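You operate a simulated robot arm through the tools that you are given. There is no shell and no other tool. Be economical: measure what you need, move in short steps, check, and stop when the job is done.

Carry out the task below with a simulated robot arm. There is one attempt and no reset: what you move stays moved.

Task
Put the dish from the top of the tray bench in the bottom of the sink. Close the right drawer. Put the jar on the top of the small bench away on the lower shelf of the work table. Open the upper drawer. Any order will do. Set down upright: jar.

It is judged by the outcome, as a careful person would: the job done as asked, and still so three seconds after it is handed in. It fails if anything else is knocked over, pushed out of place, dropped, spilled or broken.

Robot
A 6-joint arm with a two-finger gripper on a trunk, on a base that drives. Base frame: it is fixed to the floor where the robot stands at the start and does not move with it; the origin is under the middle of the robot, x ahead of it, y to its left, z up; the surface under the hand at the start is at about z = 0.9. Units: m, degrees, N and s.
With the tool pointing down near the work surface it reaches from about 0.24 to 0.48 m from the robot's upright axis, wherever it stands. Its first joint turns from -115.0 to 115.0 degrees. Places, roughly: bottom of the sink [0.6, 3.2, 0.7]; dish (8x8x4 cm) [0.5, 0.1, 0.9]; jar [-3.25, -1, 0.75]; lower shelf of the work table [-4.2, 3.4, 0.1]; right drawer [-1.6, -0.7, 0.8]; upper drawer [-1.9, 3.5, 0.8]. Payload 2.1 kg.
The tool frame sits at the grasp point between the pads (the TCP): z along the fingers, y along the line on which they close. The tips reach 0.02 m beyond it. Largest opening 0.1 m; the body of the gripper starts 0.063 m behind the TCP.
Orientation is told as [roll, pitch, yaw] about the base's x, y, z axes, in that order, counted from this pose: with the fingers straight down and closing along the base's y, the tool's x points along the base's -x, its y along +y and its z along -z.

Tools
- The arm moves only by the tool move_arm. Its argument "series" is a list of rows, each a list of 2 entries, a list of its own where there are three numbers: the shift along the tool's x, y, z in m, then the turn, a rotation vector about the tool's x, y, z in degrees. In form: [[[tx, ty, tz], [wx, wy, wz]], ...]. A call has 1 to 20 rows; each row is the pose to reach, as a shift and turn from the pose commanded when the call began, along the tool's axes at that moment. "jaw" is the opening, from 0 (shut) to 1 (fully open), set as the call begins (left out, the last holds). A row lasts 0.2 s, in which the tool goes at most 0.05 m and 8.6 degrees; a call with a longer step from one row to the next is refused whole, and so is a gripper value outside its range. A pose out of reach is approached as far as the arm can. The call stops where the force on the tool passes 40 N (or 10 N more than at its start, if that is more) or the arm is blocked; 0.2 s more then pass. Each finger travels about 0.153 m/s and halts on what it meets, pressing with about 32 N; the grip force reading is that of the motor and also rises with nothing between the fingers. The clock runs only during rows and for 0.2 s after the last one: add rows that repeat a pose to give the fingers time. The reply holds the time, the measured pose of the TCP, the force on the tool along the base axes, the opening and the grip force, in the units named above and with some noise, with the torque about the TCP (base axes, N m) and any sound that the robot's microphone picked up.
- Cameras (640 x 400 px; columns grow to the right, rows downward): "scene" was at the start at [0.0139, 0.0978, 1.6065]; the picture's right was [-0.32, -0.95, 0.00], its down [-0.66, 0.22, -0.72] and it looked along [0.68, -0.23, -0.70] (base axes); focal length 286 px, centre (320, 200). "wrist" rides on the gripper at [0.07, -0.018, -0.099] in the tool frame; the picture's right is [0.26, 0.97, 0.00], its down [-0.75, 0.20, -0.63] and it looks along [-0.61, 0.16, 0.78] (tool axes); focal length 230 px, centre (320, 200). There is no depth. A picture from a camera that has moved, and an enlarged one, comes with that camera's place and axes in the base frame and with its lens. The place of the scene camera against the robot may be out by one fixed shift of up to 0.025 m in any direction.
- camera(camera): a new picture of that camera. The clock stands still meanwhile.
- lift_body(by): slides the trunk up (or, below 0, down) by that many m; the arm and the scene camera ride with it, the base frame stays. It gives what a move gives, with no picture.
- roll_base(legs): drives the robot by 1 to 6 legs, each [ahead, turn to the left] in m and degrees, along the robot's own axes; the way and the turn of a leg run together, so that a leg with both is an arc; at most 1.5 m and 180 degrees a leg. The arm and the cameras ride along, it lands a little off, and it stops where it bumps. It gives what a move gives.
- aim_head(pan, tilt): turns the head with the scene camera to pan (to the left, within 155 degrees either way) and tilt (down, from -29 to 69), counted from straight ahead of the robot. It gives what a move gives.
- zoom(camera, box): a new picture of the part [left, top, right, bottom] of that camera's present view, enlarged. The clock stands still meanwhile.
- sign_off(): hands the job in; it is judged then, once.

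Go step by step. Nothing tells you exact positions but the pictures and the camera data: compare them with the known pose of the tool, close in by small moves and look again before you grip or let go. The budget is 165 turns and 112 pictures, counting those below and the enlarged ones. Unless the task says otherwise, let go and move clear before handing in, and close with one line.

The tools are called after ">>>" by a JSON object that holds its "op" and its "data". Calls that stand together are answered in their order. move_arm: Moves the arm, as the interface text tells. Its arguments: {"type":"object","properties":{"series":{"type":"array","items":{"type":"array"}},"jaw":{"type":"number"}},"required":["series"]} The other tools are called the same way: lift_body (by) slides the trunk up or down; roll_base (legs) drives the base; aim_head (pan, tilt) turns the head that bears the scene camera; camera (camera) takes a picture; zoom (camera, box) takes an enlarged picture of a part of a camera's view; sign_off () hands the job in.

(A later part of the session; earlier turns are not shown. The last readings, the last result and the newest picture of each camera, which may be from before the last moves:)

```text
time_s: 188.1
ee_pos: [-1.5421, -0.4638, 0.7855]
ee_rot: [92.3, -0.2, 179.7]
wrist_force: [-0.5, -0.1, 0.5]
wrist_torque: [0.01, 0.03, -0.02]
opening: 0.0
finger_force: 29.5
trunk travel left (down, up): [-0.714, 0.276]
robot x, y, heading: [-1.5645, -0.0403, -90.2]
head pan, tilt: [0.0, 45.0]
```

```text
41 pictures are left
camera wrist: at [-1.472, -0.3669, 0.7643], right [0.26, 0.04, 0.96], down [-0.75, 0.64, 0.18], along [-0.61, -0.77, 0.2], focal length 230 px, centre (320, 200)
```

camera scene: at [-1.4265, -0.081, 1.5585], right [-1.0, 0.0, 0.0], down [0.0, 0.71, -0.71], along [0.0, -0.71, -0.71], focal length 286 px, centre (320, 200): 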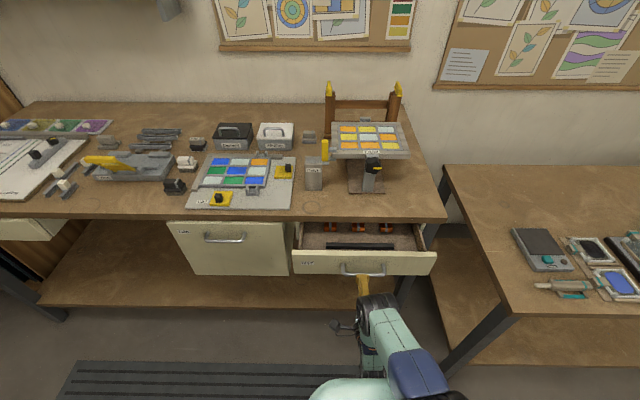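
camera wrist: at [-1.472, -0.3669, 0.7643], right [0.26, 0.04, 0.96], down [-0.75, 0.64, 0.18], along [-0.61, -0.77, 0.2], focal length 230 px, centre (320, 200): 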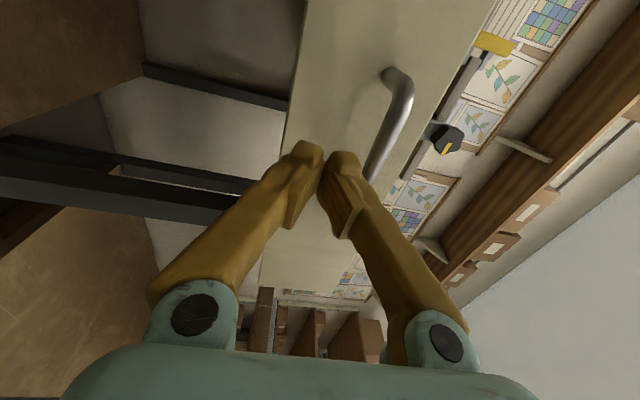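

Tip points at the panel just below the handle. I extend forward to push the drawer in.

>>> {"op": "move_arm", "data": {"series": [[[0, 0, 0.02], [0, 0, 0]], [[0, 0, 0.04], [0, 0, 0]], [[0, 0, 0.06], [0, 0, 0]], [[0, 0, 0.08], [0, 0, 0]], [[0, 0, 0.095], [0, 0, 0]], [[0, 0, 0.11], [0, 0, 0]], [[0, 0, 0.125], [0, 0, 0]], [[0, 0, 0.14], [0, 0, 0]]]}}

>>> {"op": "camera", "data": {"camera": "scene"}}

```text
time_s: 189.9
ee_pos: [-1.5409, -0.6047, 0.7912]
ee_rot: [92.4, -0.1, 179.7]
wrist_force: [-0.1, -0.7, 0.2]
wrist_torque: [0.01, 0.01, 0.0]
opening: 0.0
finger_force: 29.5
trunk travel left (down, up): [-0.714, 0.276]
robot x, y, heading: [-1.5633, -0.0427, -90.0]
head pan, tilt: [0.0, 45.0]
```

```text
40 pictures are left
camera scene: at [-1.4265, -0.0811, 1.5095], right [-1.0, 0.0, 0.0], down [0.0, 0.71, -0.71], along [0.0, -0.71, -0.71], focal length 286 px, centre (320, 200)
```

scene: 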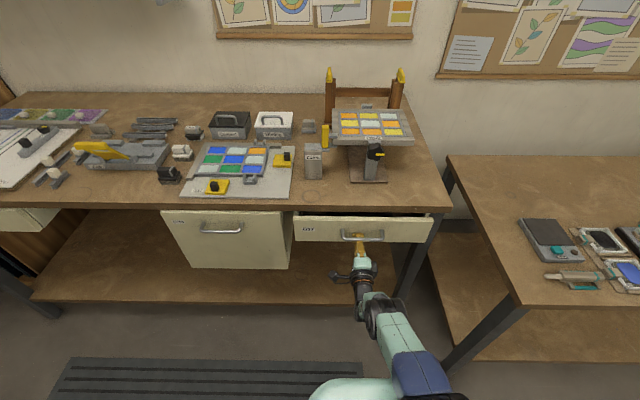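

Nearly shut. I keep pushing until the force shows it has closed.

>>> {"op": "move_arm", "data": {"series": [[[0, 0, 0.012], [0, 0, 0]], [[0, 0, 0.024], [0, 0, 0]], [[0, 0, 0.036], [0, 0, 0]], [[0, 0, 0.048], [0, 0, 0]], [[0, 0, 0.06], [0, 0, 0]]]}}

>>> {"op": "camera", "data": {"camera": "scene"}}

```text
time_s: 190.7
ee_pos: [-1.5416, -0.6265, 0.7916]
ee_rot: [91.0, -0.2, 179.9]
wrist_force: [1.1, 9.5, 1.8]
wrist_torque: [-0.12, -0.02, -0.05]
opening: 0.0059
finger_force: 29.4
out of reach, approached as far as the arm can: row 3, 4
trunk travel left (down, up): [-0.714, 0.276]
robot x, y, heading: [-1.5634, -0.0427, -90.3]
head pan, tilt: [0.0, 45.0]
stopped in row 4: the force on the tool passed its limit at 49 N (the readings are from after the stop); the commanded pose is now the measured one
```

```text
39 pictures are left
camera scene: at [-1.4266, -0.0771, 1.5097], right [-1.0, 0.0, 0.0], down [0.0, 0.71, -0.71], along [0.0, -0.71, -0.71], focal length 286 px, centre (320, 200)
```

scene: 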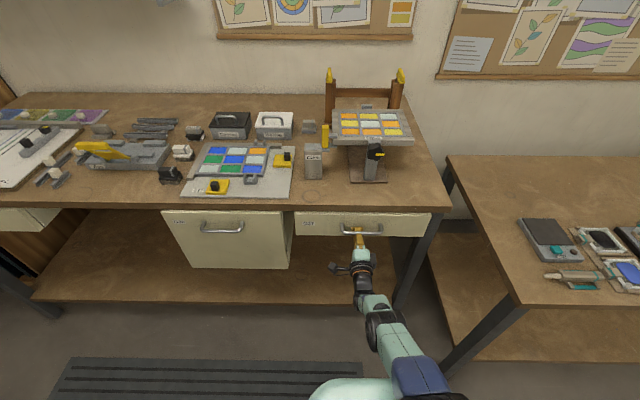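

The drawer is shut (49 N at the stop). I withdraw, back away, and verify with a zoom; then I turn the tool so that the fingers close horizontally for the jar.

>>> {"op": "move_arm", "data": {"series": [[[0, 0, -0.03], [0, 0, 0]], [[0, 0, -0.07], [0, 0, 0]], [[0, 0, -0.11], [0, 0, 0]], [[0, 0, -0.15], [0, 0, 0]]]}}

>>> {"op": "roll_base", "data": {"legs": [[-0.42, 0]]}}

>>> {"op": "zoom", "data": {"camera": "scene", "box": [240, 130, 440, 255]}}

>>> {"op": "move_arm", "data": {"series": [[[0, 0, 0], [0, 0, 8.2]], [[0, 0, 0], [0, 0, 16.4]], [[0, 0, 0], [0, 0, 24.6]], [[0, 0, 0], [0, 0, 32.8]], [[0, 0, 0], [0, 0, 41]], [[0, 0, 0], [0, 0, 49.2]], [[0, 0, 0], [0, 0, 57.4]], [[0, 0, 0], [0, 0, 65.6]], [[0, 0, 0], [0, 0, 73.8]], [[0, 0, 0], [0, 0, 82]], [[0, 0, 0], [0, 0, 90]], [[0, 0, 0], [0, 0, 90]]], "jaw": 1}}

```text
time_s: 191.7
ee_pos: [-1.5408, -0.4766, 0.7909]
ee_rot: [91.0, -0.2, 179.9]
wrist_force: [0.5, -0.1, -0.9]
wrist_torque: [0.0, 0.02, -0.01]
opening: 0.0
finger_force: 29.6
trunk travel left (down, up): [-0.714, 0.276]
robot x, y, heading: [-1.5645, -0.0434, -89.9]
head pan, tilt: [0.0, 45.0]
```

```text
time_s: 194.3
ee_pos: [-1.5384, -0.0584, 0.7908]
ee_rot: [91.0, -0.2, -179.9]
wrist_force: [0.7, -0.2, 0.0]
wrist_torque: [0.04, -0.03, 0.0]
opening: 0.0
finger_force: 29.5
trunk travel left (down, up): [-0.714, 0.276]
robot x, y, heading: [-1.5659, 0.378, -89.6]
head pan, tilt: [0.0, 45.0]
```

```text
3.20 times, centred on (340, 192) of scene
camera zoom: at [-1.4271, 0.3394, 1.5094], right [-1.0, -0.01, 0.0], down [0.0, 0.71, -0.71], along [0.0, -0.71, -0.71], focal length 914 px, centre (256, 224)
```

zoom: 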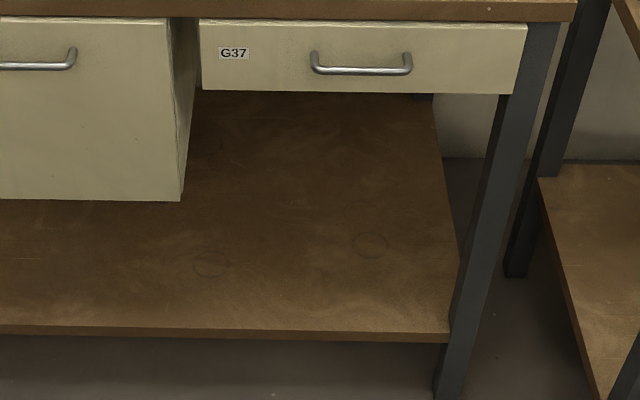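

```text
time_s: 196.9
ee_pos: [-1.5957, -0.0395, 0.7944]
ee_rot: [152.9, 88.9, -116.5]
wrist_force: [0.0, -0.1, -0.4]
wrist_torque: [0.02, 0.03, -0.05]
opening: 0.0999
finger_force: 0.0
out of reach, approached as far as the arm can: row 10, 11, 12
trunk travel left (down, up): [-0.714, 0.276]
robot x, y, heading: [-1.5615, 0.3747, -89.8]
head pan, tilt: [0.0, 45.0]
```

The right drawer is flush shut. Now to the jar: I raise the arm, drive along the aisle at y≈0 and face the small bench.

>>> {"op": "lift_body", "data": {"by": 0.22}}

>>> {"op": "roll_base", "data": {"legs": [[0.33, 0], [0, -90.2], [1.4, 0], [0.25, 0], [0, 90]]}}

>>> {"op": "aim_head", "data": {"pan": 0, "tilt": 40}}

>>> {"op": "camera", "data": {"camera": "scene"}}

>>> {"op": "camera", "data": {"camera": "wrist"}}

```text
time_s: 199.2
ee_pos: [-1.5949, -0.0406, 1.0147]
ee_rot: [151.1, 89.0, -118.3]
wrist_force: [-0.3, 1.4, -0.2]
wrist_torque: [0.0, -0.01, -0.02]
opening: 0.0998
finger_force: 0.1
trunk travel left (down, up): [-0.934, 0.056]
robot x, y, heading: [-1.5601, 0.3764, -89.6]
head pan, tilt: [0.0, 45.0]
```

```text
time_s: 217.1
ee_pos: [-3.2601, -0.3067, 1.0143]
ee_rot: [151.5, 88.9, -119.9]
wrist_force: [-0.1, -0.7, -0.1]
wrist_torque: [0.04, 0.02, 0.03]
opening: 0.0999
finger_force: 0.0
trunk travel left (down, up): [-0.934, 0.056]
robot x, y, heading: [-3.2117, 0.1118, -91.6]
head pan, tilt: [0.0, 45.0]
```

```text
time_s: 217.8
ee_pos: [-3.2597, -0.3058, 1.0139]
ee_rot: [151.3, 89.1, -120.2]
wrist_force: [0.1, 0.6, 0.5]
wrist_torque: [0.01, -0.03, 0.02]
opening: 0.0995
finger_force: 0.2
trunk travel left (down, up): [-0.934, 0.056]
robot x, y, heading: [-3.211, 0.1108, -91.8]
head pan, tilt: [0.0, 40.0]
```

```text
37 pictures are left
camera scene: at [-3.0777, 0.0641, 1.7367], right [-1.0, 0.03, 0.0], down [0.02, 0.64, -0.77], along [-0.02, -0.77, -0.64], focal length 286 px, centre (320, 200)
```

scene: 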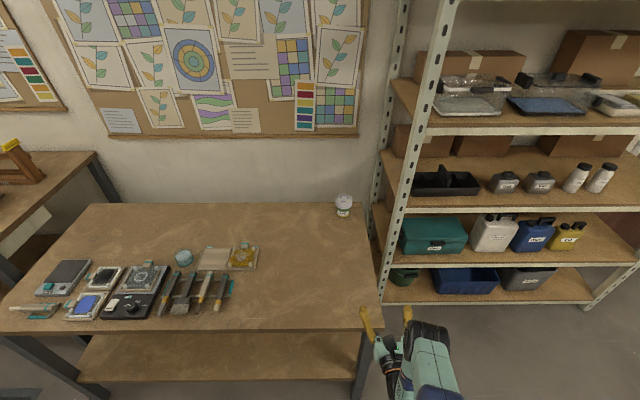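

```text
36 pictures are left
camera wrist: at [-3.239, -0.2072, 1.0829], right [-0.96, 0.03, 0.27], down [-0.19, 0.62, -0.76], along [-0.19, -0.78, -0.6], focal length 230 px, centre (320, 200)
```

wrist: 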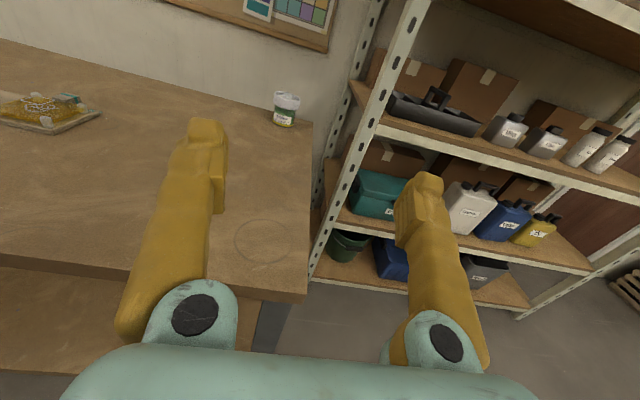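

The jar stands on the bench's back right corner, around (-3.22, -1.0). I zoom on it for size.

>>> {"op": "zoom", "data": {"camera": "wrist", "box": [235, 70, 335, 145]}}

>>> {"op": "zoom", "data": {"camera": "scene", "box": [300, 180, 380, 230]}}

```text
5.33 times, centred on (285, 108) of wrist
camera zoom: at [-3.239, -0.2072, 1.0829], right [-0.96, 0.03, 0.27], down [-0.19, 0.62, -0.76], along [-0.19, -0.78, -0.6], focal length 1227 px, centre (507, 693)
```

zoom: 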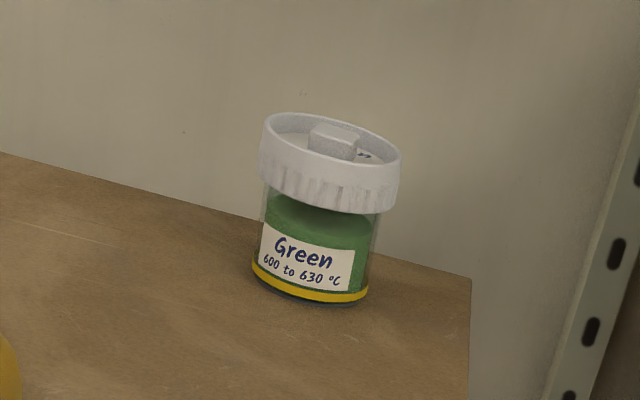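

```text
8.00 times, centred on (340, 205) of scene
camera zoom: at [-3.0777, 0.0641, 1.7367], right [-1.0, 0.03, 0.0], down [0.02, 0.64, -0.77], along [-0.02, -0.77, -0.64], focal length 2286 px, centre (160, 160)
```

zoom: 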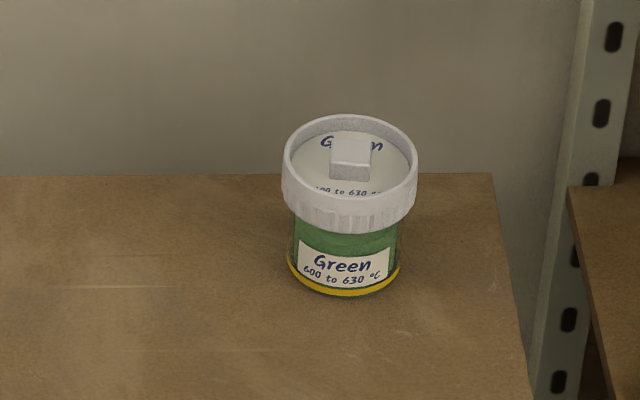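

The jar (lid ~8.4 cm, body ~7 cm) stands deep on the bench at about (-3.22, -0.99), surface z≈0.765; the bench's front edge is y≈-0.42. I check how close the base can get by looking down, with the scene camera.

>>> {"op": "aim_head", "data": {"pan": 0, "tilt": 69}}

>>> {"op": "camera", "data": {"camera": "scene"}}

```text
time_s: 218.7
ee_pos: [-3.2603, -0.3052, 1.0146]
ee_rot: [151.6, 89.0, -119.8]
wrist_force: [0.0, 0.5, 0.6]
wrist_torque: [0.0, -0.02, 0.0]
opening: 0.1001
finger_force: 0.2
trunk travel left (down, up): [-0.934, 0.056]
robot x, y, heading: [-3.2097, 0.1103, -91.8]
head pan, tilt: [0.0, 68.8]
```

```text
33 pictures are left
camera scene: at [-3.0769, 0.0932, 1.7006], right [-1.0, 0.03, 0.0], down [0.03, 0.93, -0.36], along [-0.01, -0.36, -0.93], focal length 286 px, centre (320, 200)
```

scene: 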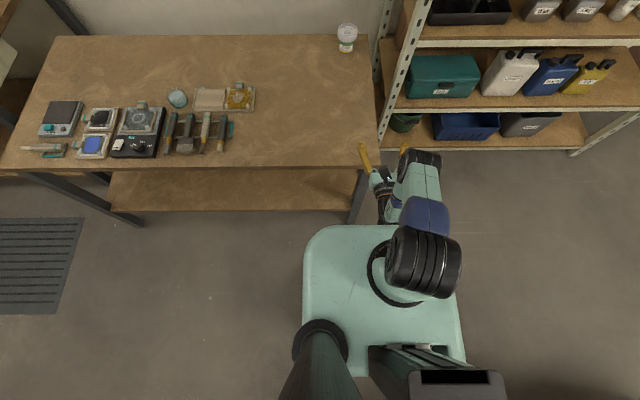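

The slab rides with the trunk; the jar is too far from the front (about 0.6 m behind the bench edge), but it is only ~0.1 m from the bench's right end. I'll stand right of that end, in front of the metal shelf, arm swung 38° left. First I raise the hand relative to the shoulder and swing it left here in free space.

>>> {"op": "move_arm", "data": {"series": [[[0.035, 0, 0.014], [0, 0, 0]], [[0.07, 0, 0.028], [0, 0, 0]], [[0.105, 0, 0.042], [0, 0, 0]], [[0.14, 0, 0.056], [0, 0, 0]], [[0.17, 0, 0.07], [0, 0, 0]], [[0.2, 0, 0.082], [0, 0, 0]], [[0.2, 0, 0.082], [0, 0, 0]]]}}

>>> {"op": "move_arm", "data": {"series": [[[0, -0.046, -0.0017], [4.75, 0, 0]], [[0, -0.0918, -0.0069], [9.5, 0, 0]], [[0, -0.137, -0.0154], [14.25, 0, 0]], [[0, -0.1813, -0.0272], [19, 0, 0]], [[0, -0.2245, -0.0423], [23.75, 0, 0]], [[0, -0.2664, -0.0606], [28.5, 0, 0]], [[0, -0.3065, -0.0818], [33.25, 0, 0]], [[0, -0.3448, -0.106], [38, 0, 0]], [[0, -0.3448, -0.106], [38, 0, 0]]]}}

>>> {"op": "aim_head", "data": {"pan": 0, "tilt": 60}}

>>> {"op": "camera", "data": {"camera": "scene"}}

```text
time_s: 220.3
ee_pos: [-3.2795, -0.3283, 1.18]
ee_rot: [139.8, 88.8, -131.5]
wrist_force: [0.3, 0.1, 0.8]
wrist_torque: [0.01, 0.03, 0.0]
opening: 0.0999
finger_force: 0.1
out of reach, approached as far as the arm can: row 2, 3, 4, 5, 6, 7
trunk travel left (down, up): [-0.934, 0.056]
robot x, y, heading: [-3.2122, 0.1063, -91.8]
head pan, tilt: [0.0, 68.8]
```

```text
time_s: 222.3
ee_pos: [-3.0202, -0.2633, 1.1695]
ee_rot: [102.1, 88.6, -130.7]
wrist_force: [-0.3, 0.3, -0.2]
wrist_torque: [0.02, 0.01, 0.03]
opening: 0.1
finger_force: 0.0
out of reach, approached as far as the arm can: row 1, 2, 3, 4, 5, 6, 7, 8, 9
trunk travel left (down, up): [-0.934, 0.056]
robot x, y, heading: [-3.2149, 0.1082, -91.7]
head pan, tilt: [0.0, 68.8]
```

```text
time_s: 223.0
ee_pos: [-3.0201, -0.2628, 1.1696]
ee_rot: [101.6, 88.6, -131.3]
wrist_force: [0.6, 0.1, 0.0]
wrist_torque: [-0.03, -0.03, 0.01]
opening: 0.1
finger_force: 0.0
trunk travel left (down, up): [-0.934, 0.056]
robot x, y, heading: [-3.2121, 0.1134, -91.6]
head pan, tilt: [0.0, 60.0]
```

```text
32 pictures are left
camera scene: at [-3.0774, 0.0824, 1.71], right [-1.0, 0.03, 0.0], down [0.03, 0.87, -0.5], along [-0.01, -0.5, -0.87], focal length 286 px, centre (320, 200)
```

scene: 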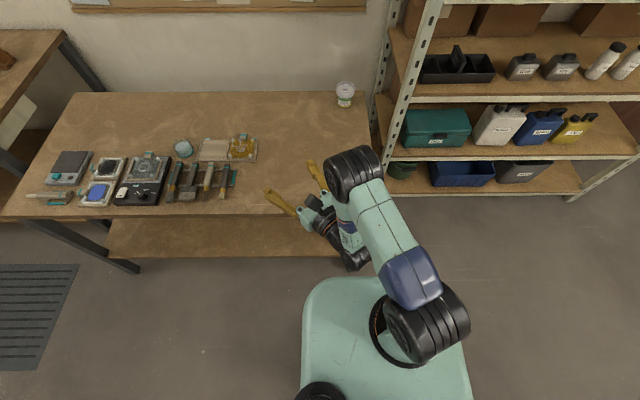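

The arm was near its folding limit there; it needs to be more extended at this height. I extend along the tool direction in free space above the bench and check the pose.

>>> {"op": "move_arm", "data": {"series": [[[0, 0, 0.03], [0, 0, 0]], [[0, 0, 0.06], [0, 0, 0]], [[0, 0, 0.09], [0, 0, 0]], [[0, 0, 0.12], [0, 0, 0]], [[0, 0, 0.12], [0, 0, 0]]]}}

>>> {"op": "camera", "data": {"camera": "scene"}}

```text
time_s: 224.2
ee_pos: [-2.9334, -0.3406, 1.1702]
ee_rot: [92.0, 82.3, -142.6]
wrist_force: [0.9, 0.3, 0.3]
wrist_torque: [0.02, 0.05, -0.01]
opening: 0.1001
finger_force: 0.0
out of reach, approached as far as the arm can: row 1, 2, 3, 4, 5
trunk travel left (down, up): [-0.934, 0.056]
robot x, y, heading: [-3.2088, 0.1123, -91.5]
head pan, tilt: [0.0, 60.0]
```

```text
31 pictures are left
camera scene: at [-3.0725, 0.0832, 1.7096], right [-1.0, 0.03, 0.0], down [0.02, 0.87, -0.5], along [-0.02, -0.5, -0.87], focal length 286 px, centre (320, 200)
```

scene: 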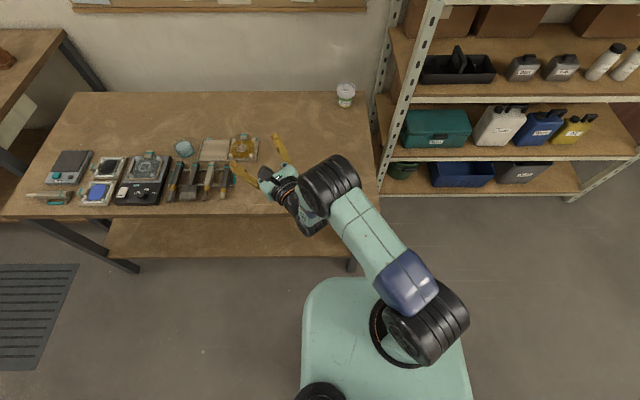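

I lower the hand relative to the shoulder and tilt the fingers 20° downward, which suits the arm better.

>>> {"op": "move_arm", "data": {"series": [[[-0.035, 0, 0], [0, -4, 0]], [[-0.07, 0, 0], [0, -8, 0]], [[-0.105, 0, 0], [0, -12, 0]], [[-0.14, 0, 0], [0, -16, 0]], [[-0.17, 0, 0], [0, -20, 0]], [[-0.17, 0, 0], [0, -20, 0]], [[-0.17, 0, 0], [0, -20, 0]]]}}

>>> {"op": "camera", "data": {"camera": "wrist"}}

```text
time_s: 225.8
ee_pos: [-2.9526, -0.3608, 0.9975]
ee_rot: [21.5, 68.9, 145.6]
wrist_force: [0.9, -0.8, -0.6]
wrist_torque: [-0.04, -0.01, 0.0]
opening: 0.0999
finger_force: 0.1
trunk travel left (down, up): [-0.934, 0.056]
robot x, y, heading: [-3.2127, 0.108, -91.6]
head pan, tilt: [0.0, 60.0]
```

```text
30 pictures are left
camera wrist: at [-2.9687, -0.2864, 1.0944], right [-0.7, -0.61, 0.37], down [-0.71, 0.54, -0.46], along [0.08, -0.59, -0.81], focal length 230 px, centre (320, 200)
```

wrist: 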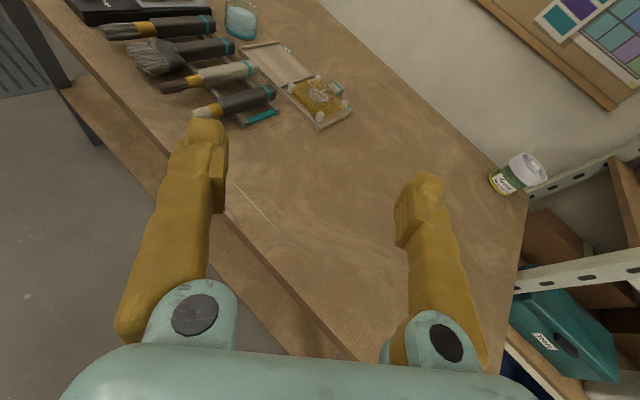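

Now the pose is comfortably reachable. I level the finger line, shift a little left, then move the base to the right of the bench end.

>>> {"op": "move_arm", "data": {"series": [[[0.0037, -0.0175, 0.0032], [0, 0, 2.8]], [[0.0074, -0.035, 0.0064], [0, 0, 5.6]], [[0.0111, -0.0526, 0.0096], [0, 0, 8.3]], [[0.0111, -0.0526, 0.0096], [0, 0, 8.3]]]}}

>>> {"op": "roll_base", "data": {"legs": [[0, -88.4], [0.385, 0], [0, 90], [0.35, 0]]}}

>>> {"op": "camera", "data": {"camera": "scene"}}

>>> {"op": "camera", "data": {"camera": "wrist"}}

```text
time_s: 226.8
ee_pos: [-2.8772, -0.3461, 0.9954]
ee_rot: [1.8, 70.3, 123.6]
wrist_force: [0.3, 0.5, -0.6]
wrist_torque: [0.0, -0.01, 0.0]
opening: 0.0999
finger_force: 0.0
out of reach, approached as far as the arm can: row 1, 2, 3, 4
trunk travel left (down, up): [-0.934, 0.056]
robot x, y, heading: [-3.2122, 0.1028, -91.6]
head pan, tilt: [0.0, 60.0]
```

```text
time_s: 238.7
ee_pos: [-3.2655, -0.69, 0.9956]
ee_rot: [2.0, 70.4, 124.5]
wrist_force: [-0.7, -0.2, 0.5]
wrist_torque: [-0.03, 0.02, -0.01]
opening: 0.1001
finger_force: 0.0
trunk travel left (down, up): [-0.934, 0.056]
robot x, y, heading: [-3.6055, -0.2384, -91.2]
head pan, tilt: [0.0, 60.0]
```

```text
29 pictures are left
camera scene: at [-3.4687, -0.2627, 1.71], right [-1.0, 0.02, 0.0], down [0.02, 0.87, -0.5], along [-0.01, -0.5, -0.87], focal length 286 px, centre (320, 200)
```

scene: 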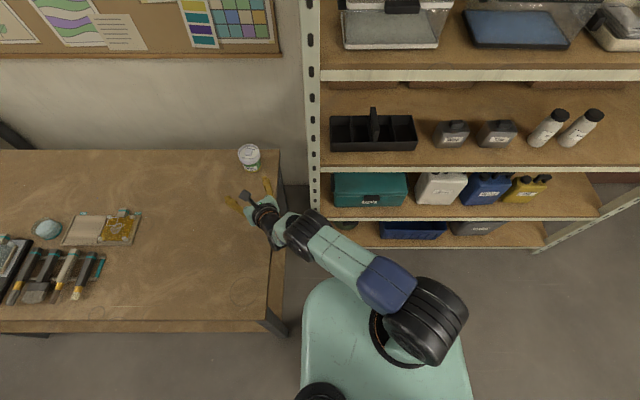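

```text
28 pictures are left
camera wrist: at [-3.2868, -0.6218, 1.0944], right [-0.77, -0.59, 0.25], down [-0.63, 0.6, -0.49], along [0.14, -0.54, -0.83], focal length 230 px, centre (320, 200)
```

wrist: 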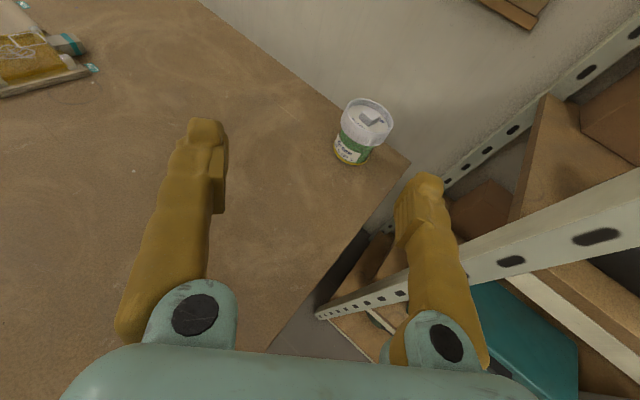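

Fingers are level, tilted 20° down, jar axis at about (-3.207, -0.98). I drive the last 0.26 m in, high above the bench, then set the hand 10 cm short of the jar.

>>> {"op": "roll_base", "data": {"legs": [[0.26, 0]]}}

>>> {"op": "move_arm", "data": {"series": [[[-0.006, -0.015, -0.018], [0, 0, 0]], [[-0.012, -0.033, -0.036], [0, 0, 0]], [[-0.013, -0.039, -0.038], [0, 0, 0]], [[-0.013, -0.039, -0.038], [0, 0, 0]]]}}

>>> {"op": "camera", "data": {"camera": "wrist"}}

```text
time_s: 240.6
ee_pos: [-3.2726, -0.9464, 0.9963]
ee_rot: [1.9, 70.4, 124.5]
wrist_force: [0.8, 0.1, 0.7]
wrist_torque: [-0.04, -0.02, -0.02]
opening: 0.0999
finger_force: 0.1
trunk travel left (down, up): [-0.934, 0.056]
robot x, y, heading: [-3.6107, -0.492, -91.1]
head pan, tilt: [0.0, 60.0]
```

```text
time_s: 241.6
ee_pos: [-3.2575, -0.8946, 0.9935]
ee_rot: [2.8, 70.4, 124.9]
wrist_force: [-0.5, -0.1, -0.1]
wrist_torque: [0.0, 0.0, -0.04]
opening: 0.1
finger_force: 0.1
out of reach, approached as far as the arm can: row 2
trunk travel left (down, up): [-0.934, 0.056]
robot x, y, heading: [-3.6095, -0.4956, -91.6]
head pan, tilt: [0.0, 60.0]
```

```text
27 pictures are left
camera wrist: at [-3.2787, -0.8256, 1.094], right [-0.77, -0.59, 0.26], down [-0.63, 0.6, -0.49], along [0.13, -0.54, -0.83], focal length 230 px, centre (320, 200)
```

wrist: 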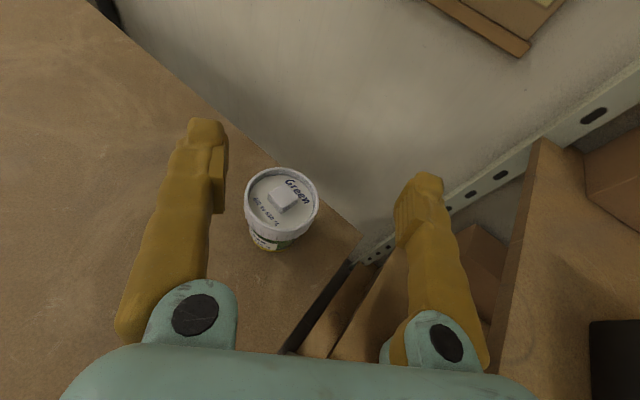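

The jar's axis from above is (-3.204, -0.948); it is 17 mm left of the finger centre. I back off 3 cm, shift left 17 mm, then lower the trunk and check.

>>> {"op": "move_arm", "data": {"series": [[[-0.005, -0.009, -0.014], [0, 0, 0]], [[-0.0098, -0.0173, -0.0284], [0, 0, 0]], [[-0.0098, -0.0173, -0.0284], [0, 0, 0]]]}}

>>> {"op": "lift_body", "data": {"by": -0.15}}

>>> {"op": "camera", "data": {"camera": "wrist"}}

```text
time_s: 242.3
ee_pos: [-3.2475, -0.8631, 0.993]
ee_rot: [2.5, 70.4, 124.7]
wrist_force: [-0.1, 0.1, -0.7]
wrist_torque: [-0.01, -0.02, -0.02]
opening: 0.1003
finger_force: 0.0
out of reach, approached as far as the arm can: row 1, 2, 3
trunk travel left (down, up): [-0.934, 0.056]
robot x, y, heading: [-3.607, -0.4989, -91.3]
head pan, tilt: [0.0, 60.0]
```

```text
time_s: 244.1
ee_pos: [-3.2473, -0.8635, 0.8432]
ee_rot: [2.7, 70.3, 124.8]
wrist_force: [0.1, 0.2, -0.6]
wrist_torque: [0.01, -0.01, 0.03]
opening: 0.0999
finger_force: 0.1
trunk travel left (down, up): [-0.784, 0.206]
robot x, y, heading: [-3.6124, -0.4946, -91.4]
head pan, tilt: [0.0, 60.0]
```

```text
26 pictures are left
camera wrist: at [-3.2686, -0.7946, 0.9425], right [-0.77, -0.59, 0.26], down [-0.63, 0.6, -0.49], along [0.13, -0.54, -0.83], focal length 230 px, centre (320, 200)
```

wrist: 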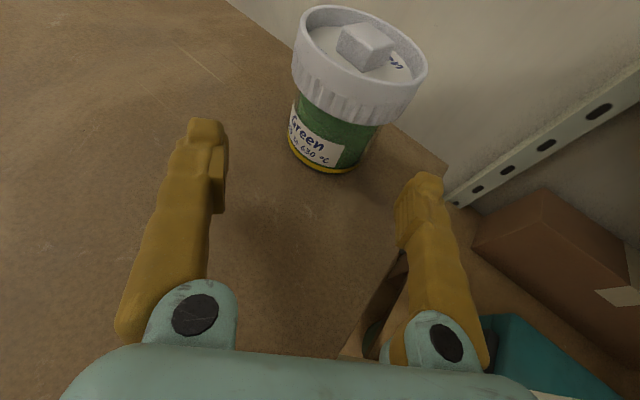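

The jar is now ~17 mm right of the centre line. I shift right, lower to z≈0.80 and look again.

>>> {"op": "move_arm", "data": {"series": [[[0, 0.009, 0], [0, 0, 0]], [[0, 0.017, 0], [0, 0, 0]], [[0, 0.017, 0], [0, 0, 0]]]}}

>>> {"op": "lift_body", "data": {"by": -0.042}}

>>> {"op": "camera", "data": {"camera": "wrist"}}

>>> {"op": "camera", "data": {"camera": "scene"}}

```text
time_s: 244.9
ee_pos: [-3.2543, -0.8762, 0.8422]
ee_rot: [3.4, 70.3, 125.5]
wrist_force: [-0.1, 0.5, 0.2]
wrist_torque: [-0.02, 0.0, -0.01]
opening: 0.0998
finger_force: 0.0
out of reach, approached as far as the arm can: row 1, 2, 3
trunk travel left (down, up): [-0.784, 0.206]
robot x, y, heading: [-3.6072, -0.4952, -91.4]
head pan, tilt: [0.0, 60.0]
```

```text
time_s: 245.6
ee_pos: [-3.2529, -0.8761, 0.8184]
ee_rot: [1.6, 72.3, 123.6]
wrist_force: [-10.1, 7.4, 22.5]
wrist_torque: [2.1, 1.0, 0.6]
opening: 0.0999
finger_force: 0.0
trunk travel left (down, up): [-0.748, 0.242]
robot x, y, heading: [-3.6094, -0.4934, -91.3]
head pan, tilt: [0.0, 60.0]
stopped: the force on the tool passed its limit at 61 N (the readings are from after the stop); the commanded pose is now the measured one
```

```text
25 pictures are left
camera wrist: at [-3.2754, -0.8056, 0.9154], right [-0.78, -0.58, 0.25], down [-0.61, 0.59, -0.52], along [0.15, -0.56, -0.81], focal length 230 px, centre (320, 200)
```

wrist: 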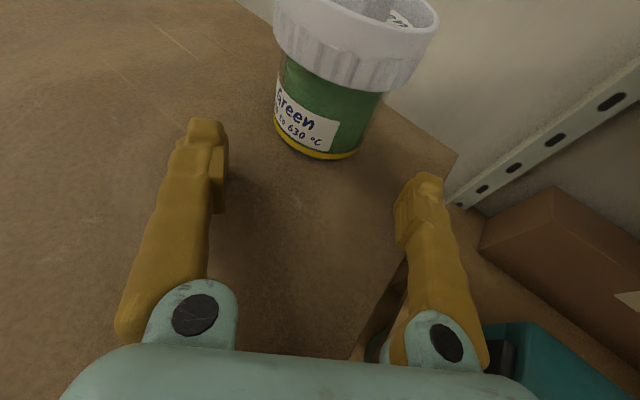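

```text
24 pictures are left
camera scene: at [-3.4804, -0.5159, 1.5243], right [-1.0, 0.02, 0.0], down [0.02, 0.86, -0.5], along [-0.01, -0.5, -0.86], focal length 286 px, centre (320, 200)
```

scene: 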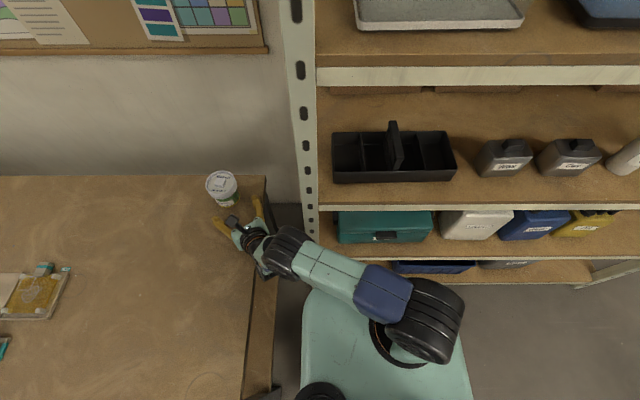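

The wrist's underside met the bench edge at TCP z≈0.818, before any harm; the body grip is too low. I'll grip the lid rim (8.4 cm) instead: raise 3 cm and re-measure.

>>> {"op": "lift_body", "data": {"by": 0.028}}

>>> {"op": "camera", "data": {"camera": "wrist"}}

```text
time_s: 246.3
ee_pos: [-3.2501, -0.8802, 0.8413]
ee_rot: [2.1, 71.7, 124.1]
wrist_force: [-0.7, -0.3, 0.9]
wrist_torque: [-0.02, 0.03, 0.01]
opening: 0.1
finger_force: 0.0
trunk travel left (down, up): [-0.776, 0.214]
robot x, y, heading: [-3.611, -0.4952, -91.2]
head pan, tilt: [0.0, 60.0]
```

```text
23 pictures are left
camera wrist: at [-3.2723, -0.8085, 0.9395], right [-0.77, -0.58, 0.26], down [-0.62, 0.6, -0.51], along [0.15, -0.55, -0.82], focal length 230 px, centre (320, 200)
```

wrist: 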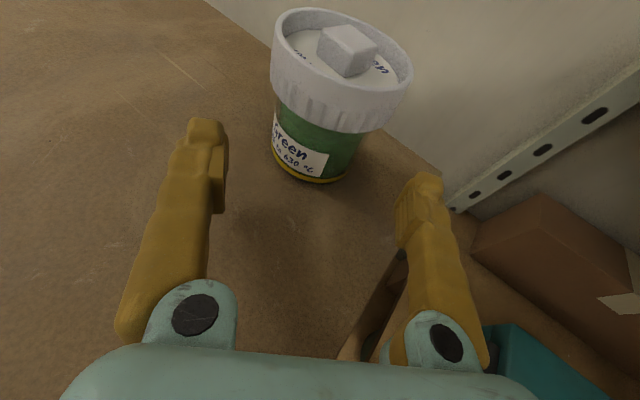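

The lid centre is 9–10 cm ahead and laterally centred (within ~1 mm); lid band z≈0.84–0.868. I raise 12 mm and advance 5 cm, then look.

>>> {"op": "move_arm", "data": {"series": [[[0.0114, 0, -0.0038], [0, 0, 0]], [[0.0193, 0, 0.0199], [0, 0, 0]], [[0.0271, 0, 0.0437], [0, 0, 0]], [[0.0271, 0, 0.0437], [0, 0, 0]]]}}

>>> {"op": "camera", "data": {"camera": "wrist"}}

```text
time_s: 247.3
ee_pos: [-3.2223, -0.9203, 0.8543]
ee_rot: [2.1, 71.7, 124.1]
wrist_force: [0.0, 0.3, -0.6]
wrist_torque: [-0.02, 0.0, 0.01]
opening: 0.1
finger_force: 0.0
trunk travel left (down, up): [-0.776, 0.214]
robot x, y, heading: [-3.6111, -0.4971, -91.5]
head pan, tilt: [0.0, 60.0]
```

```text
22 pictures are left
camera wrist: at [-3.2452, -0.8497, 0.9517], right [-0.77, -0.58, 0.26], down [-0.62, 0.6, -0.51], along [0.15, -0.55, -0.82], focal length 230 px, centre (320, 200)
```

wrist: 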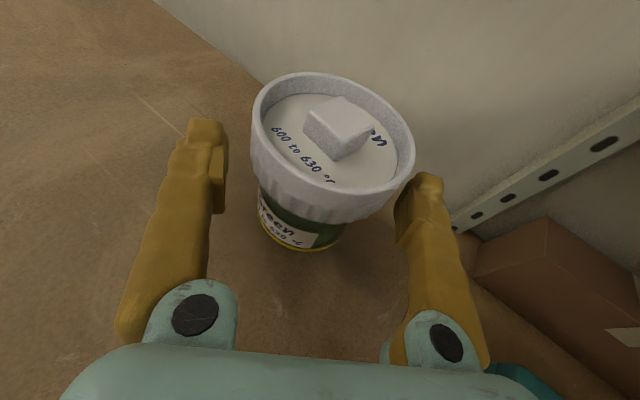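

Nearly there; lid is 3–4 mm right of centre. I advance the last 3.6 cm with that correction and close.

>>> {"op": "move_arm", "data": {"series": [[[0.0057, 0.0035, 0.017], [0, 0, 0]], [[0.0113, 0.0035, 0.034], [0, 0, 0]], [[0.0113, 0.0035, 0.034], [0, 0, 0]]]}}

>>> {"op": "camera", "data": {"camera": "wrist"}}

```text
time_s: 248.1
ee_pos: [-3.1746, -0.9697, 0.9441]
ee_rot: [-13.3, 79.2, 109.4]
wrist_force: [-0.3, 0.2, 0.1]
wrist_torque: [0.02, -0.02, -0.01]
opening: 0.1
finger_force: 0.2
out of reach, approached as far as the arm can: row 2, 3
trunk travel left (down, up): [-0.776, 0.214]
robot x, y, heading: [-3.6075, -0.4978, -91.2]
head pan, tilt: [0.0, 60.0]
stopped in row 3: the arm was blocked; the commanded pose is now the measured one
```

```text
21 pictures are left
camera wrist: at [-3.2086, -0.8903, 1.0324], right [-0.8, -0.56, 0.21], down [-0.55, 0.54, -0.63], along [0.24, -0.62, -0.75], focal length 230 px, centre (320, 200)
```

wrist: 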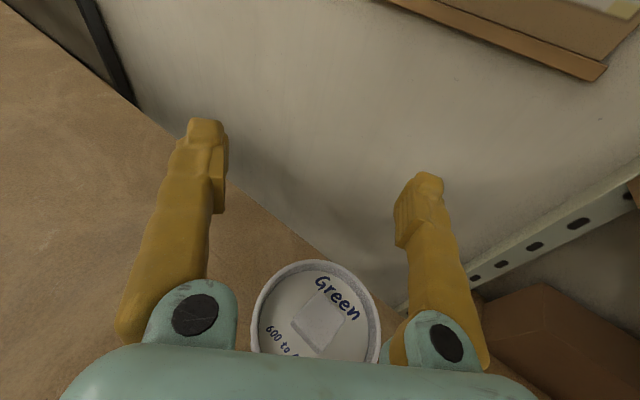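

The last step was beyond reach and the arm rose over the jar; the jar still stands. I lift clear and check the jar before retrying closer.

>>> {"op": "lift_body", "data": {"by": 0.1}}

>>> {"op": "zoom", "data": {"camera": "scene", "box": [140, 120, 380, 300]}}

```text
time_s: 249.4
ee_pos: [-3.175, -0.9677, 1.044]
ee_rot: [-13.2, 79.3, 109.6]
wrist_force: [-0.7, 0.1, -0.5]
wrist_torque: [0.01, 0.03, 0.01]
opening: 0.0996
finger_force: 0.1
trunk travel left (down, up): [-0.876, 0.114]
robot x, y, heading: [-3.6105, -0.4933, -91.2]
head pan, tilt: [0.0, 60.0]
```

```text
2.22 times, centred on (260, 210) of scene
camera zoom: at [-3.474, -0.5214, 1.6517], right [-1.0, 0.02, 0.0], down [0.02, 0.87, -0.5], along [-0.01, -0.5, -0.87], focal length 635 px, centre (453, 178)
```

zoom: 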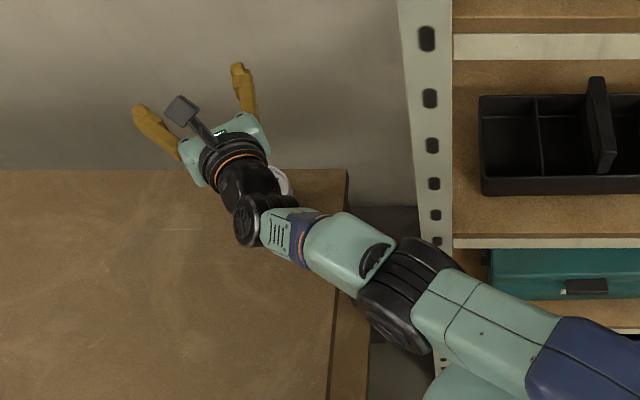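

The jar seems unmoved. I retract to 8.5 cm short of the jar (still high), fix the tilt, then lower with the trunk, keeping the arm in a better-stretched posture.

>>> {"op": "move_arm", "data": {"series": [[[-0.006, 0.0056, -0.035], [0, -1.7, -0.8]], [[-0.012, 0.0113, -0.07], [0, -3.4, -1.6]], [[-0.018, 0.0169, -0.1046], [0, -5, -2.5]], [[-0.018, 0.0169, -0.1046], [0, -5, -2.5]]]}}

>>> {"op": "camera", "data": {"camera": "wrist"}}

```text
time_s: 250.4
ee_pos: [-3.2468, -0.8877, 1.0457]
ee_rot: [1.2, 74.3, 124.1]
wrist_force: [-0.1, 0.1, 0.2]
wrist_torque: [0.02, -0.02, 0.01]
opening: 0.1002
finger_force: 0.0
trunk travel left (down, up): [-0.876, 0.114]
robot x, y, heading: [-3.6158, -0.4948, -91.4]
head pan, tilt: [0.0, 60.0]
```

```text
19 pictures are left
camera wrist: at [-3.2714, -0.8141, 1.1401], right [-0.77, -0.58, 0.25], down [-0.61, 0.57, -0.55], along [0.18, -0.58, -0.79], focal length 230 px, centre (320, 200)
```

wrist: 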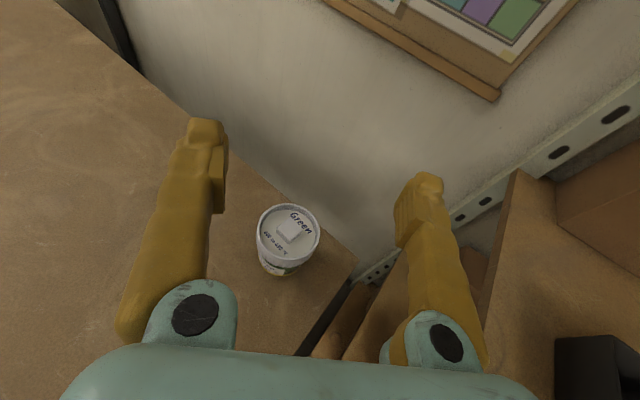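

Laterally centred; jar axis ~6.5–7.5 cm ahead. I back off another 2.5 cm for a safe descent, then lower 0.19 m.

>>> {"op": "move_arm", "data": {"series": [[[-0.0068, 0, -0.024], [0, 0, 0]], [[-0.0068, 0, -0.024], [0, 0, 0]]]}}

>>> {"op": "lift_body", "data": {"by": -0.189}}

>>> {"op": "camera", "data": {"camera": "wrist"}}

```text
time_s: 251.0
ee_pos: [-3.243, -0.8717, 1.0472]
ee_rot: [1.6, 74.2, 124.4]
wrist_force: [1.2, -0.6, -0.1]
wrist_torque: [0.02, 0.04, 0.0]
opening: 0.1
finger_force: 0.1
out of reach, approached as far as the arm can: row 1, 2
trunk travel left (down, up): [-0.876, 0.114]
robot x, y, heading: [-3.6096, -0.4982, -91.2]
head pan, tilt: [0.0, 60.0]
```

```text
time_s: 253.1
ee_pos: [-3.2431, -0.8693, 0.8591]
ee_rot: [1.6, 74.1, 124.3]
wrist_force: [-0.8, 0.1, 0.2]
wrist_torque: [-0.05, 0.05, 0.01]
opening: 0.1001
finger_force: 0.2
trunk travel left (down, up): [-0.687, 0.303]
robot x, y, heading: [-3.615, -0.4929, -91.3]
head pan, tilt: [0.0, 60.0]
```

```text
18 pictures are left
camera wrist: at [-3.2692, -0.7973, 0.954], right [-0.77, -0.58, 0.26], down [-0.61, 0.57, -0.55], along [0.17, -0.58, -0.8], focal length 230 px, centre (320, 200)
```

wrist: 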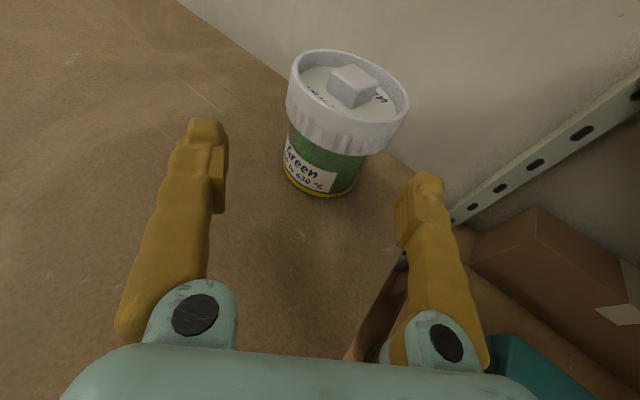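

Centred again. I advance 6 cm in small steps, staying inside reach, and look.

>>> {"op": "move_arm", "data": {"series": [[[0.0054, 0.001, 0.0192], [0, 0, 0]], [[0.0109, 0.002, 0.0385], [0, 0, 0]], [[0.0163, 0.002, 0.0577], [0, 0, 0]], [[0.0163, 0.002, 0.0577], [0, 0, 0]]]}}

>>> {"op": "camera", "data": {"camera": "wrist"}}

```text
time_s: 254.1
ee_pos: [-3.2137, -0.9217, 0.8599]
ee_rot: [1.7, 74.5, 124.5]
wrist_force: [0.1, 0.4, 0.8]
wrist_torque: [0.01, 0.04, -0.04]
opening: 0.1001
finger_force: 0.0
trunk travel left (down, up): [-0.687, 0.303]
robot x, y, heading: [-3.6106, -0.4946, -91.2]
head pan, tilt: [0.0, 60.0]
```

```text
17 pictures are left
camera wrist: at [-3.2393, -0.8486, 0.9532], right [-0.77, -0.58, 0.26], down [-0.61, 0.57, -0.55], along [0.17, -0.58, -0.8], focal length 230 px, centre (320, 200)
```

wrist: 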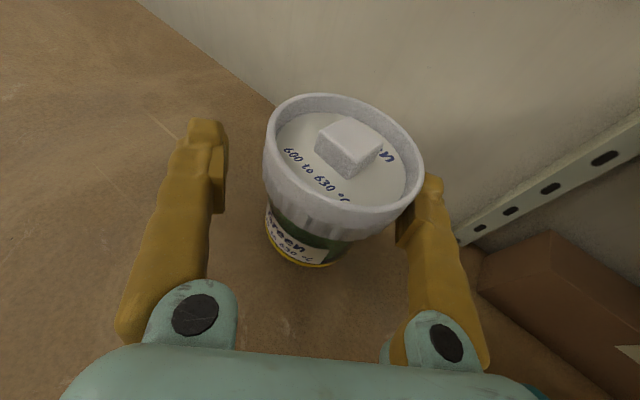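

The lid is ~13 mm right of centre now, close to the right finger. I back off 2.5 cm, shift right 13 mm, and look again.

>>> {"op": "move_arm", "data": {"series": [[[-0.0068, 0, -0.024], [0, 0, 0]], [[-0.0068, 0.013, -0.024], [0, 0, 0]], [[-0.0068, 0.013, -0.024], [0, 0, 0]], [[0.0014, 0.013, 0.0048], [0, 0, 0]], [[0.0014, 0.013, 0.0048], [0, 0, 0]]]}}

>>> {"op": "camera", "data": {"camera": "wrist"}}

```text
time_s: 255.3
ee_pos: [-3.2195, -0.934, 0.8598]
ee_rot: [1.6, 74.2, 124.5]
wrist_force: [-0.3, 0.0, 0.7]
wrist_torque: [0.01, -0.01, 0.01]
opening: 0.1002
finger_force: 0.1
trunk travel left (down, up): [-0.687, 0.303]
robot x, y, heading: [-3.6111, -0.4901, -90.9]
head pan, tilt: [0.0, 60.0]
```

```text
16 pictures are left
camera wrist: at [-3.2461, -0.8602, 0.9552], right [-0.77, -0.58, 0.26], down [-0.61, 0.57, -0.55], along [0.17, -0.58, -0.8], focal length 230 px, centre (320, 200)
```

wrist: 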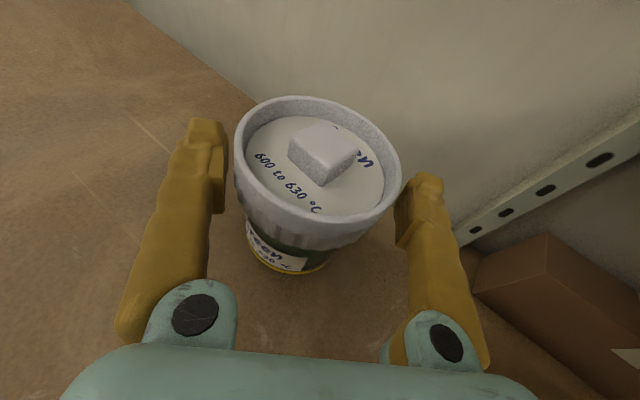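

Well centred now. I advance the last 1.5 cm and close on the lid.

>>> {"op": "move_arm", "data": {"series": [[[0.002, 0, 0.0072], [0, 0, 0]], [[0.0041, 0, 0.0144], [0, 0, 0]], [[0.0041, 0, 0.0144], [0, 0, 0]]]}}

>>> {"op": "move_arm", "data": {"series": [[[0, 0, 0], [0, 0, 0]], [[0, 0, 0], [0, 0, 0]], [[0, 0, 0], [0, 0, 0]]], "jaw": 0}}

>>> {"op": "camera", "data": {"camera": "wrist"}}

```text
time_s: 256.1
ee_pos: [-3.2123, -0.946, 0.8609]
ee_rot: [1.7, 74.1, 124.5]
wrist_force: [0.3, 0.3, 0.8]
wrist_torque: [0.02, 0.0, 0.02]
opening: 0.0998
finger_force: 0.1
trunk travel left (down, up): [-0.687, 0.303]
robot x, y, heading: [-3.6111, -0.4967, -91.2]
head pan, tilt: [0.0, 60.0]
```

```text
time_s: 256.9
ee_pos: [-3.213, -0.9452, 0.8602]
ee_rot: [1.9, 74.2, 124.6]
wrist_force: [3.6, 0.2, 4.2]
wrist_torque: [-0.09, -0.07, 0.06]
opening: 0.0858
finger_force: 32.2
trunk travel left (down, up): [-0.687, 0.303]
robot x, y, heading: [-3.6116, -0.4989, -91.1]
head pan, tilt: [0.0, 60.0]
```

```text
15 pictures are left
camera wrist: at [-3.2377, -0.872, 0.9551], right [-0.77, -0.58, 0.26], down [-0.61, 0.57, -0.55], along [0.18, -0.58, -0.79], focal length 230 px, centre (320, 200)
```

wrist: 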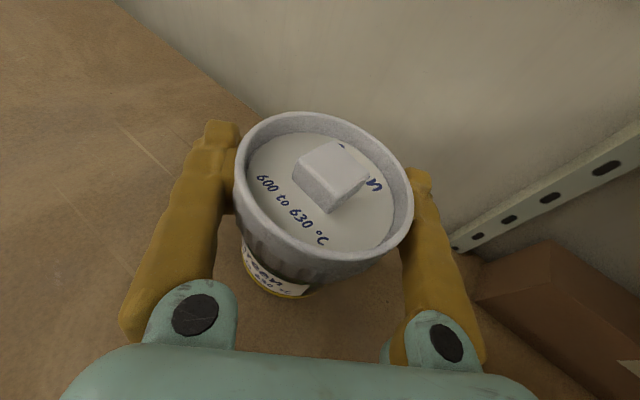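

Gripped on the lid (8.6 cm). I lift with the trunk and check the hold.

>>> {"op": "lift_body", "data": {"by": 0.15}}

>>> {"op": "camera", "data": {"camera": "wrist"}}

```text
time_s: 258.6
ee_pos: [-3.2118, -0.9462, 1.0098]
ee_rot: [1.6, 74.2, 124.5]
wrist_force: [-0.2, -0.9, -1.8]
wrist_torque: [-0.05, 0.01, 0.01]
opening: 0.0857
finger_force: 31.8
trunk travel left (down, up): [-0.837, 0.153]
robot x, y, heading: [-3.609, -0.497, -91.7]
head pan, tilt: [0.0, 60.0]
```

```text
14 pictures are left
camera wrist: at [-3.2377, -0.8733, 1.1041], right [-0.77, -0.58, 0.26], down [-0.61, 0.57, -0.55], along [0.17, -0.58, -0.8], focal length 230 px, centre (320, 200)
```

wrist: 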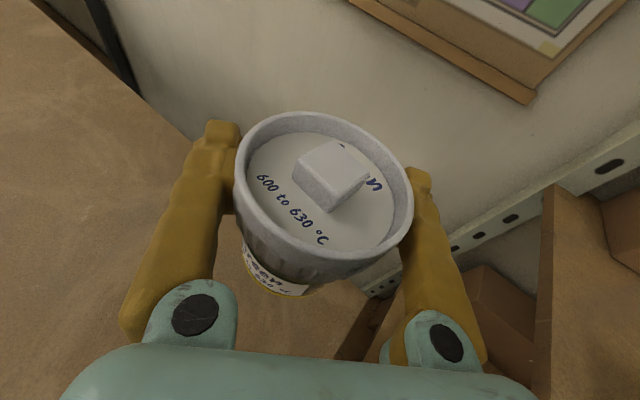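

The jar is held upright. I raise it, back out into the free floor, and swing the arm straight ahead.

>>> {"op": "lift_body", "data": {"by": 0.12}}

>>> {"op": "roll_base", "data": {"legs": [[-0.62, 0]]}}

>>> {"op": "move_arm", "data": {"series": [[[0.0014, 0.0403, 0.0048], [-2.97, 0, 0.84]], [[0.002, 0.081, 0.0069], [-5.95, 0, 1.68]], [[0.0018, 0.1219, 0.0064], [-8.92, 0, 2.52]], [[0.0009, 0.1626, 0.0033], [-11.89, 0, 3.36]], [[-0.0007, 0.203, -0.0026], [-14.86, 0, 4.2]], [[-0.0031, 0.2427, -0.0111], [-17.84, 0, 5.05]], [[-0.0062, 0.2819, -0.022], [-20.81, 0, 5.89]], [[-0.0101, 0.3202, -0.0357], [-23.78, 0, 6.73]], [[-0.0146, 0.3575, -0.0518], [-26.76, 0, 7.57]], [[-0.0199, 0.3935, -0.0702], [-29.73, 0, 8.41]], [[-0.0259, 0.4291, -0.0915], [-32.7, 0, 9.25]], [[-0.0259, 0.4291, -0.0915], [-32.7, 0, 9.25]]]}}

```text
time_s: 260.1
ee_pos: [-3.2131, -0.9472, 1.1298]
ee_rot: [1.7, 74.1, 124.5]
wrist_force: [1.1, 0.0, -2.7]
wrist_torque: [-0.04, -0.01, -0.02]
opening: 0.0854
finger_force: 31.6
trunk travel left (down, up): [-0.957, 0.033]
robot x, y, heading: [-3.6094, -0.4961, -91.4]
head pan, tilt: [0.0, 60.0]
```

```text
time_s: 263.7
ee_pos: [-3.1974, -0.3125, 1.1293]
ee_rot: [1.5, 74.0, 124.7]
wrist_force: [0.6, 0.2, -2.8]
wrist_torque: [-0.06, -0.01, 0.0]
opening: 0.0853
finger_force: 31.9
trunk travel left (down, up): [-0.957, 0.033]
robot x, y, heading: [-3.6007, 0.1348, -91.0]
head pan, tilt: [0.0, 60.0]
```

```text
time_s: 266.3
ee_pos: [-3.5788, -0.4828, 1.1359]
ee_rot: [6.9, 74.1, 94.5]
wrist_force: [0.5, 0.5, -2.9]
wrist_torque: [-0.04, -0.01, -0.01]
opening: 0.0848
finger_force: 32.3
out of reach, approached as far as the arm can: row 7, 8, 9, 10, 11, 12
trunk travel left (down, up): [-0.957, 0.033]
robot x, y, heading: [-3.5993, 0.1359, -90.9]
head pan, tilt: [0.0, 60.0]
```

The arm points straight ahead with the jar. I retract it slightly and drive by the known way: east, north through the gap (keeping clear of the open drawer), to the north side of the work table.

>>> {"op": "move_arm", "data": {"series": [[[-0.008, 0, -0.03], [0, 0, 0]], [[-0.016, 0, -0.06], [0, 0, 0]], [[-0.022, 0, -0.08], [0, 0, 0]]]}}

>>> {"op": "roll_base", "data": {"legs": [[0, 90.9], [0.85, 0], [0, 90], [1.4, 0], [1.3, 0]]}}

```text
time_s: 267.1
ee_pos: [-3.5521, -0.4225, 1.1476]
ee_rot: [10.3, 73.7, 97.9]
wrist_force: [-0.3, 1.0, -2.1]
wrist_torque: [-0.02, 0.02, 0.0]
opening: 0.0849
finger_force: 32.2
out of reach, approached as far as the arm can: row 1, 2, 3
trunk travel left (down, up): [-0.957, 0.033]
robot x, y, heading: [-3.5948, 0.1363, -90.9]
head pan, tilt: [0.0, 60.0]
```

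```text
time_s: 292.0
ee_pos: [-2.7401, 3.3903, 1.1475]
ee_rot: [10.3, 73.7, -82.5]
wrist_force: [0.8, 0.1, -2.8]
wrist_torque: [0.0, 0.01, 0.02]
opening: 0.0821
finger_force: 31.6
trunk travel left (down, up): [-0.957, 0.033]
robot x, y, heading: [-2.699, 2.8272, 88.7]
head pan, tilt: [0.0, 60.0]
```

At (-2.70, 2.83). The opening crept a little, so I check the hold before going on.

>>> {"op": "camera", "data": {"camera": "wrist"}}

```text
13 pictures are left
camera wrist: at [-2.7664, 3.3132, 1.2414], right [0.95, 0.03, 0.3], down [0.2, -0.82, -0.54], along [0.22, 0.57, -0.79], focal length 230 px, centre (320, 200)
```

wrist: 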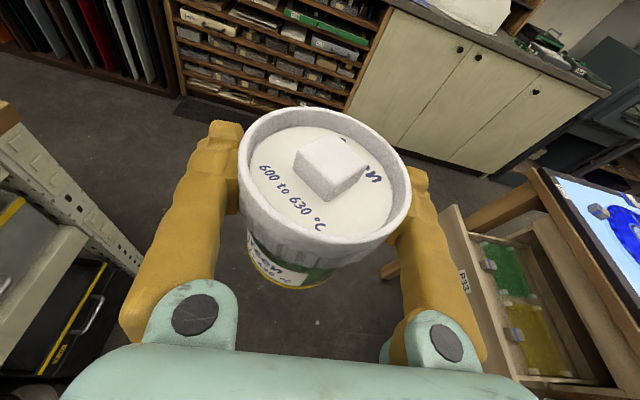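

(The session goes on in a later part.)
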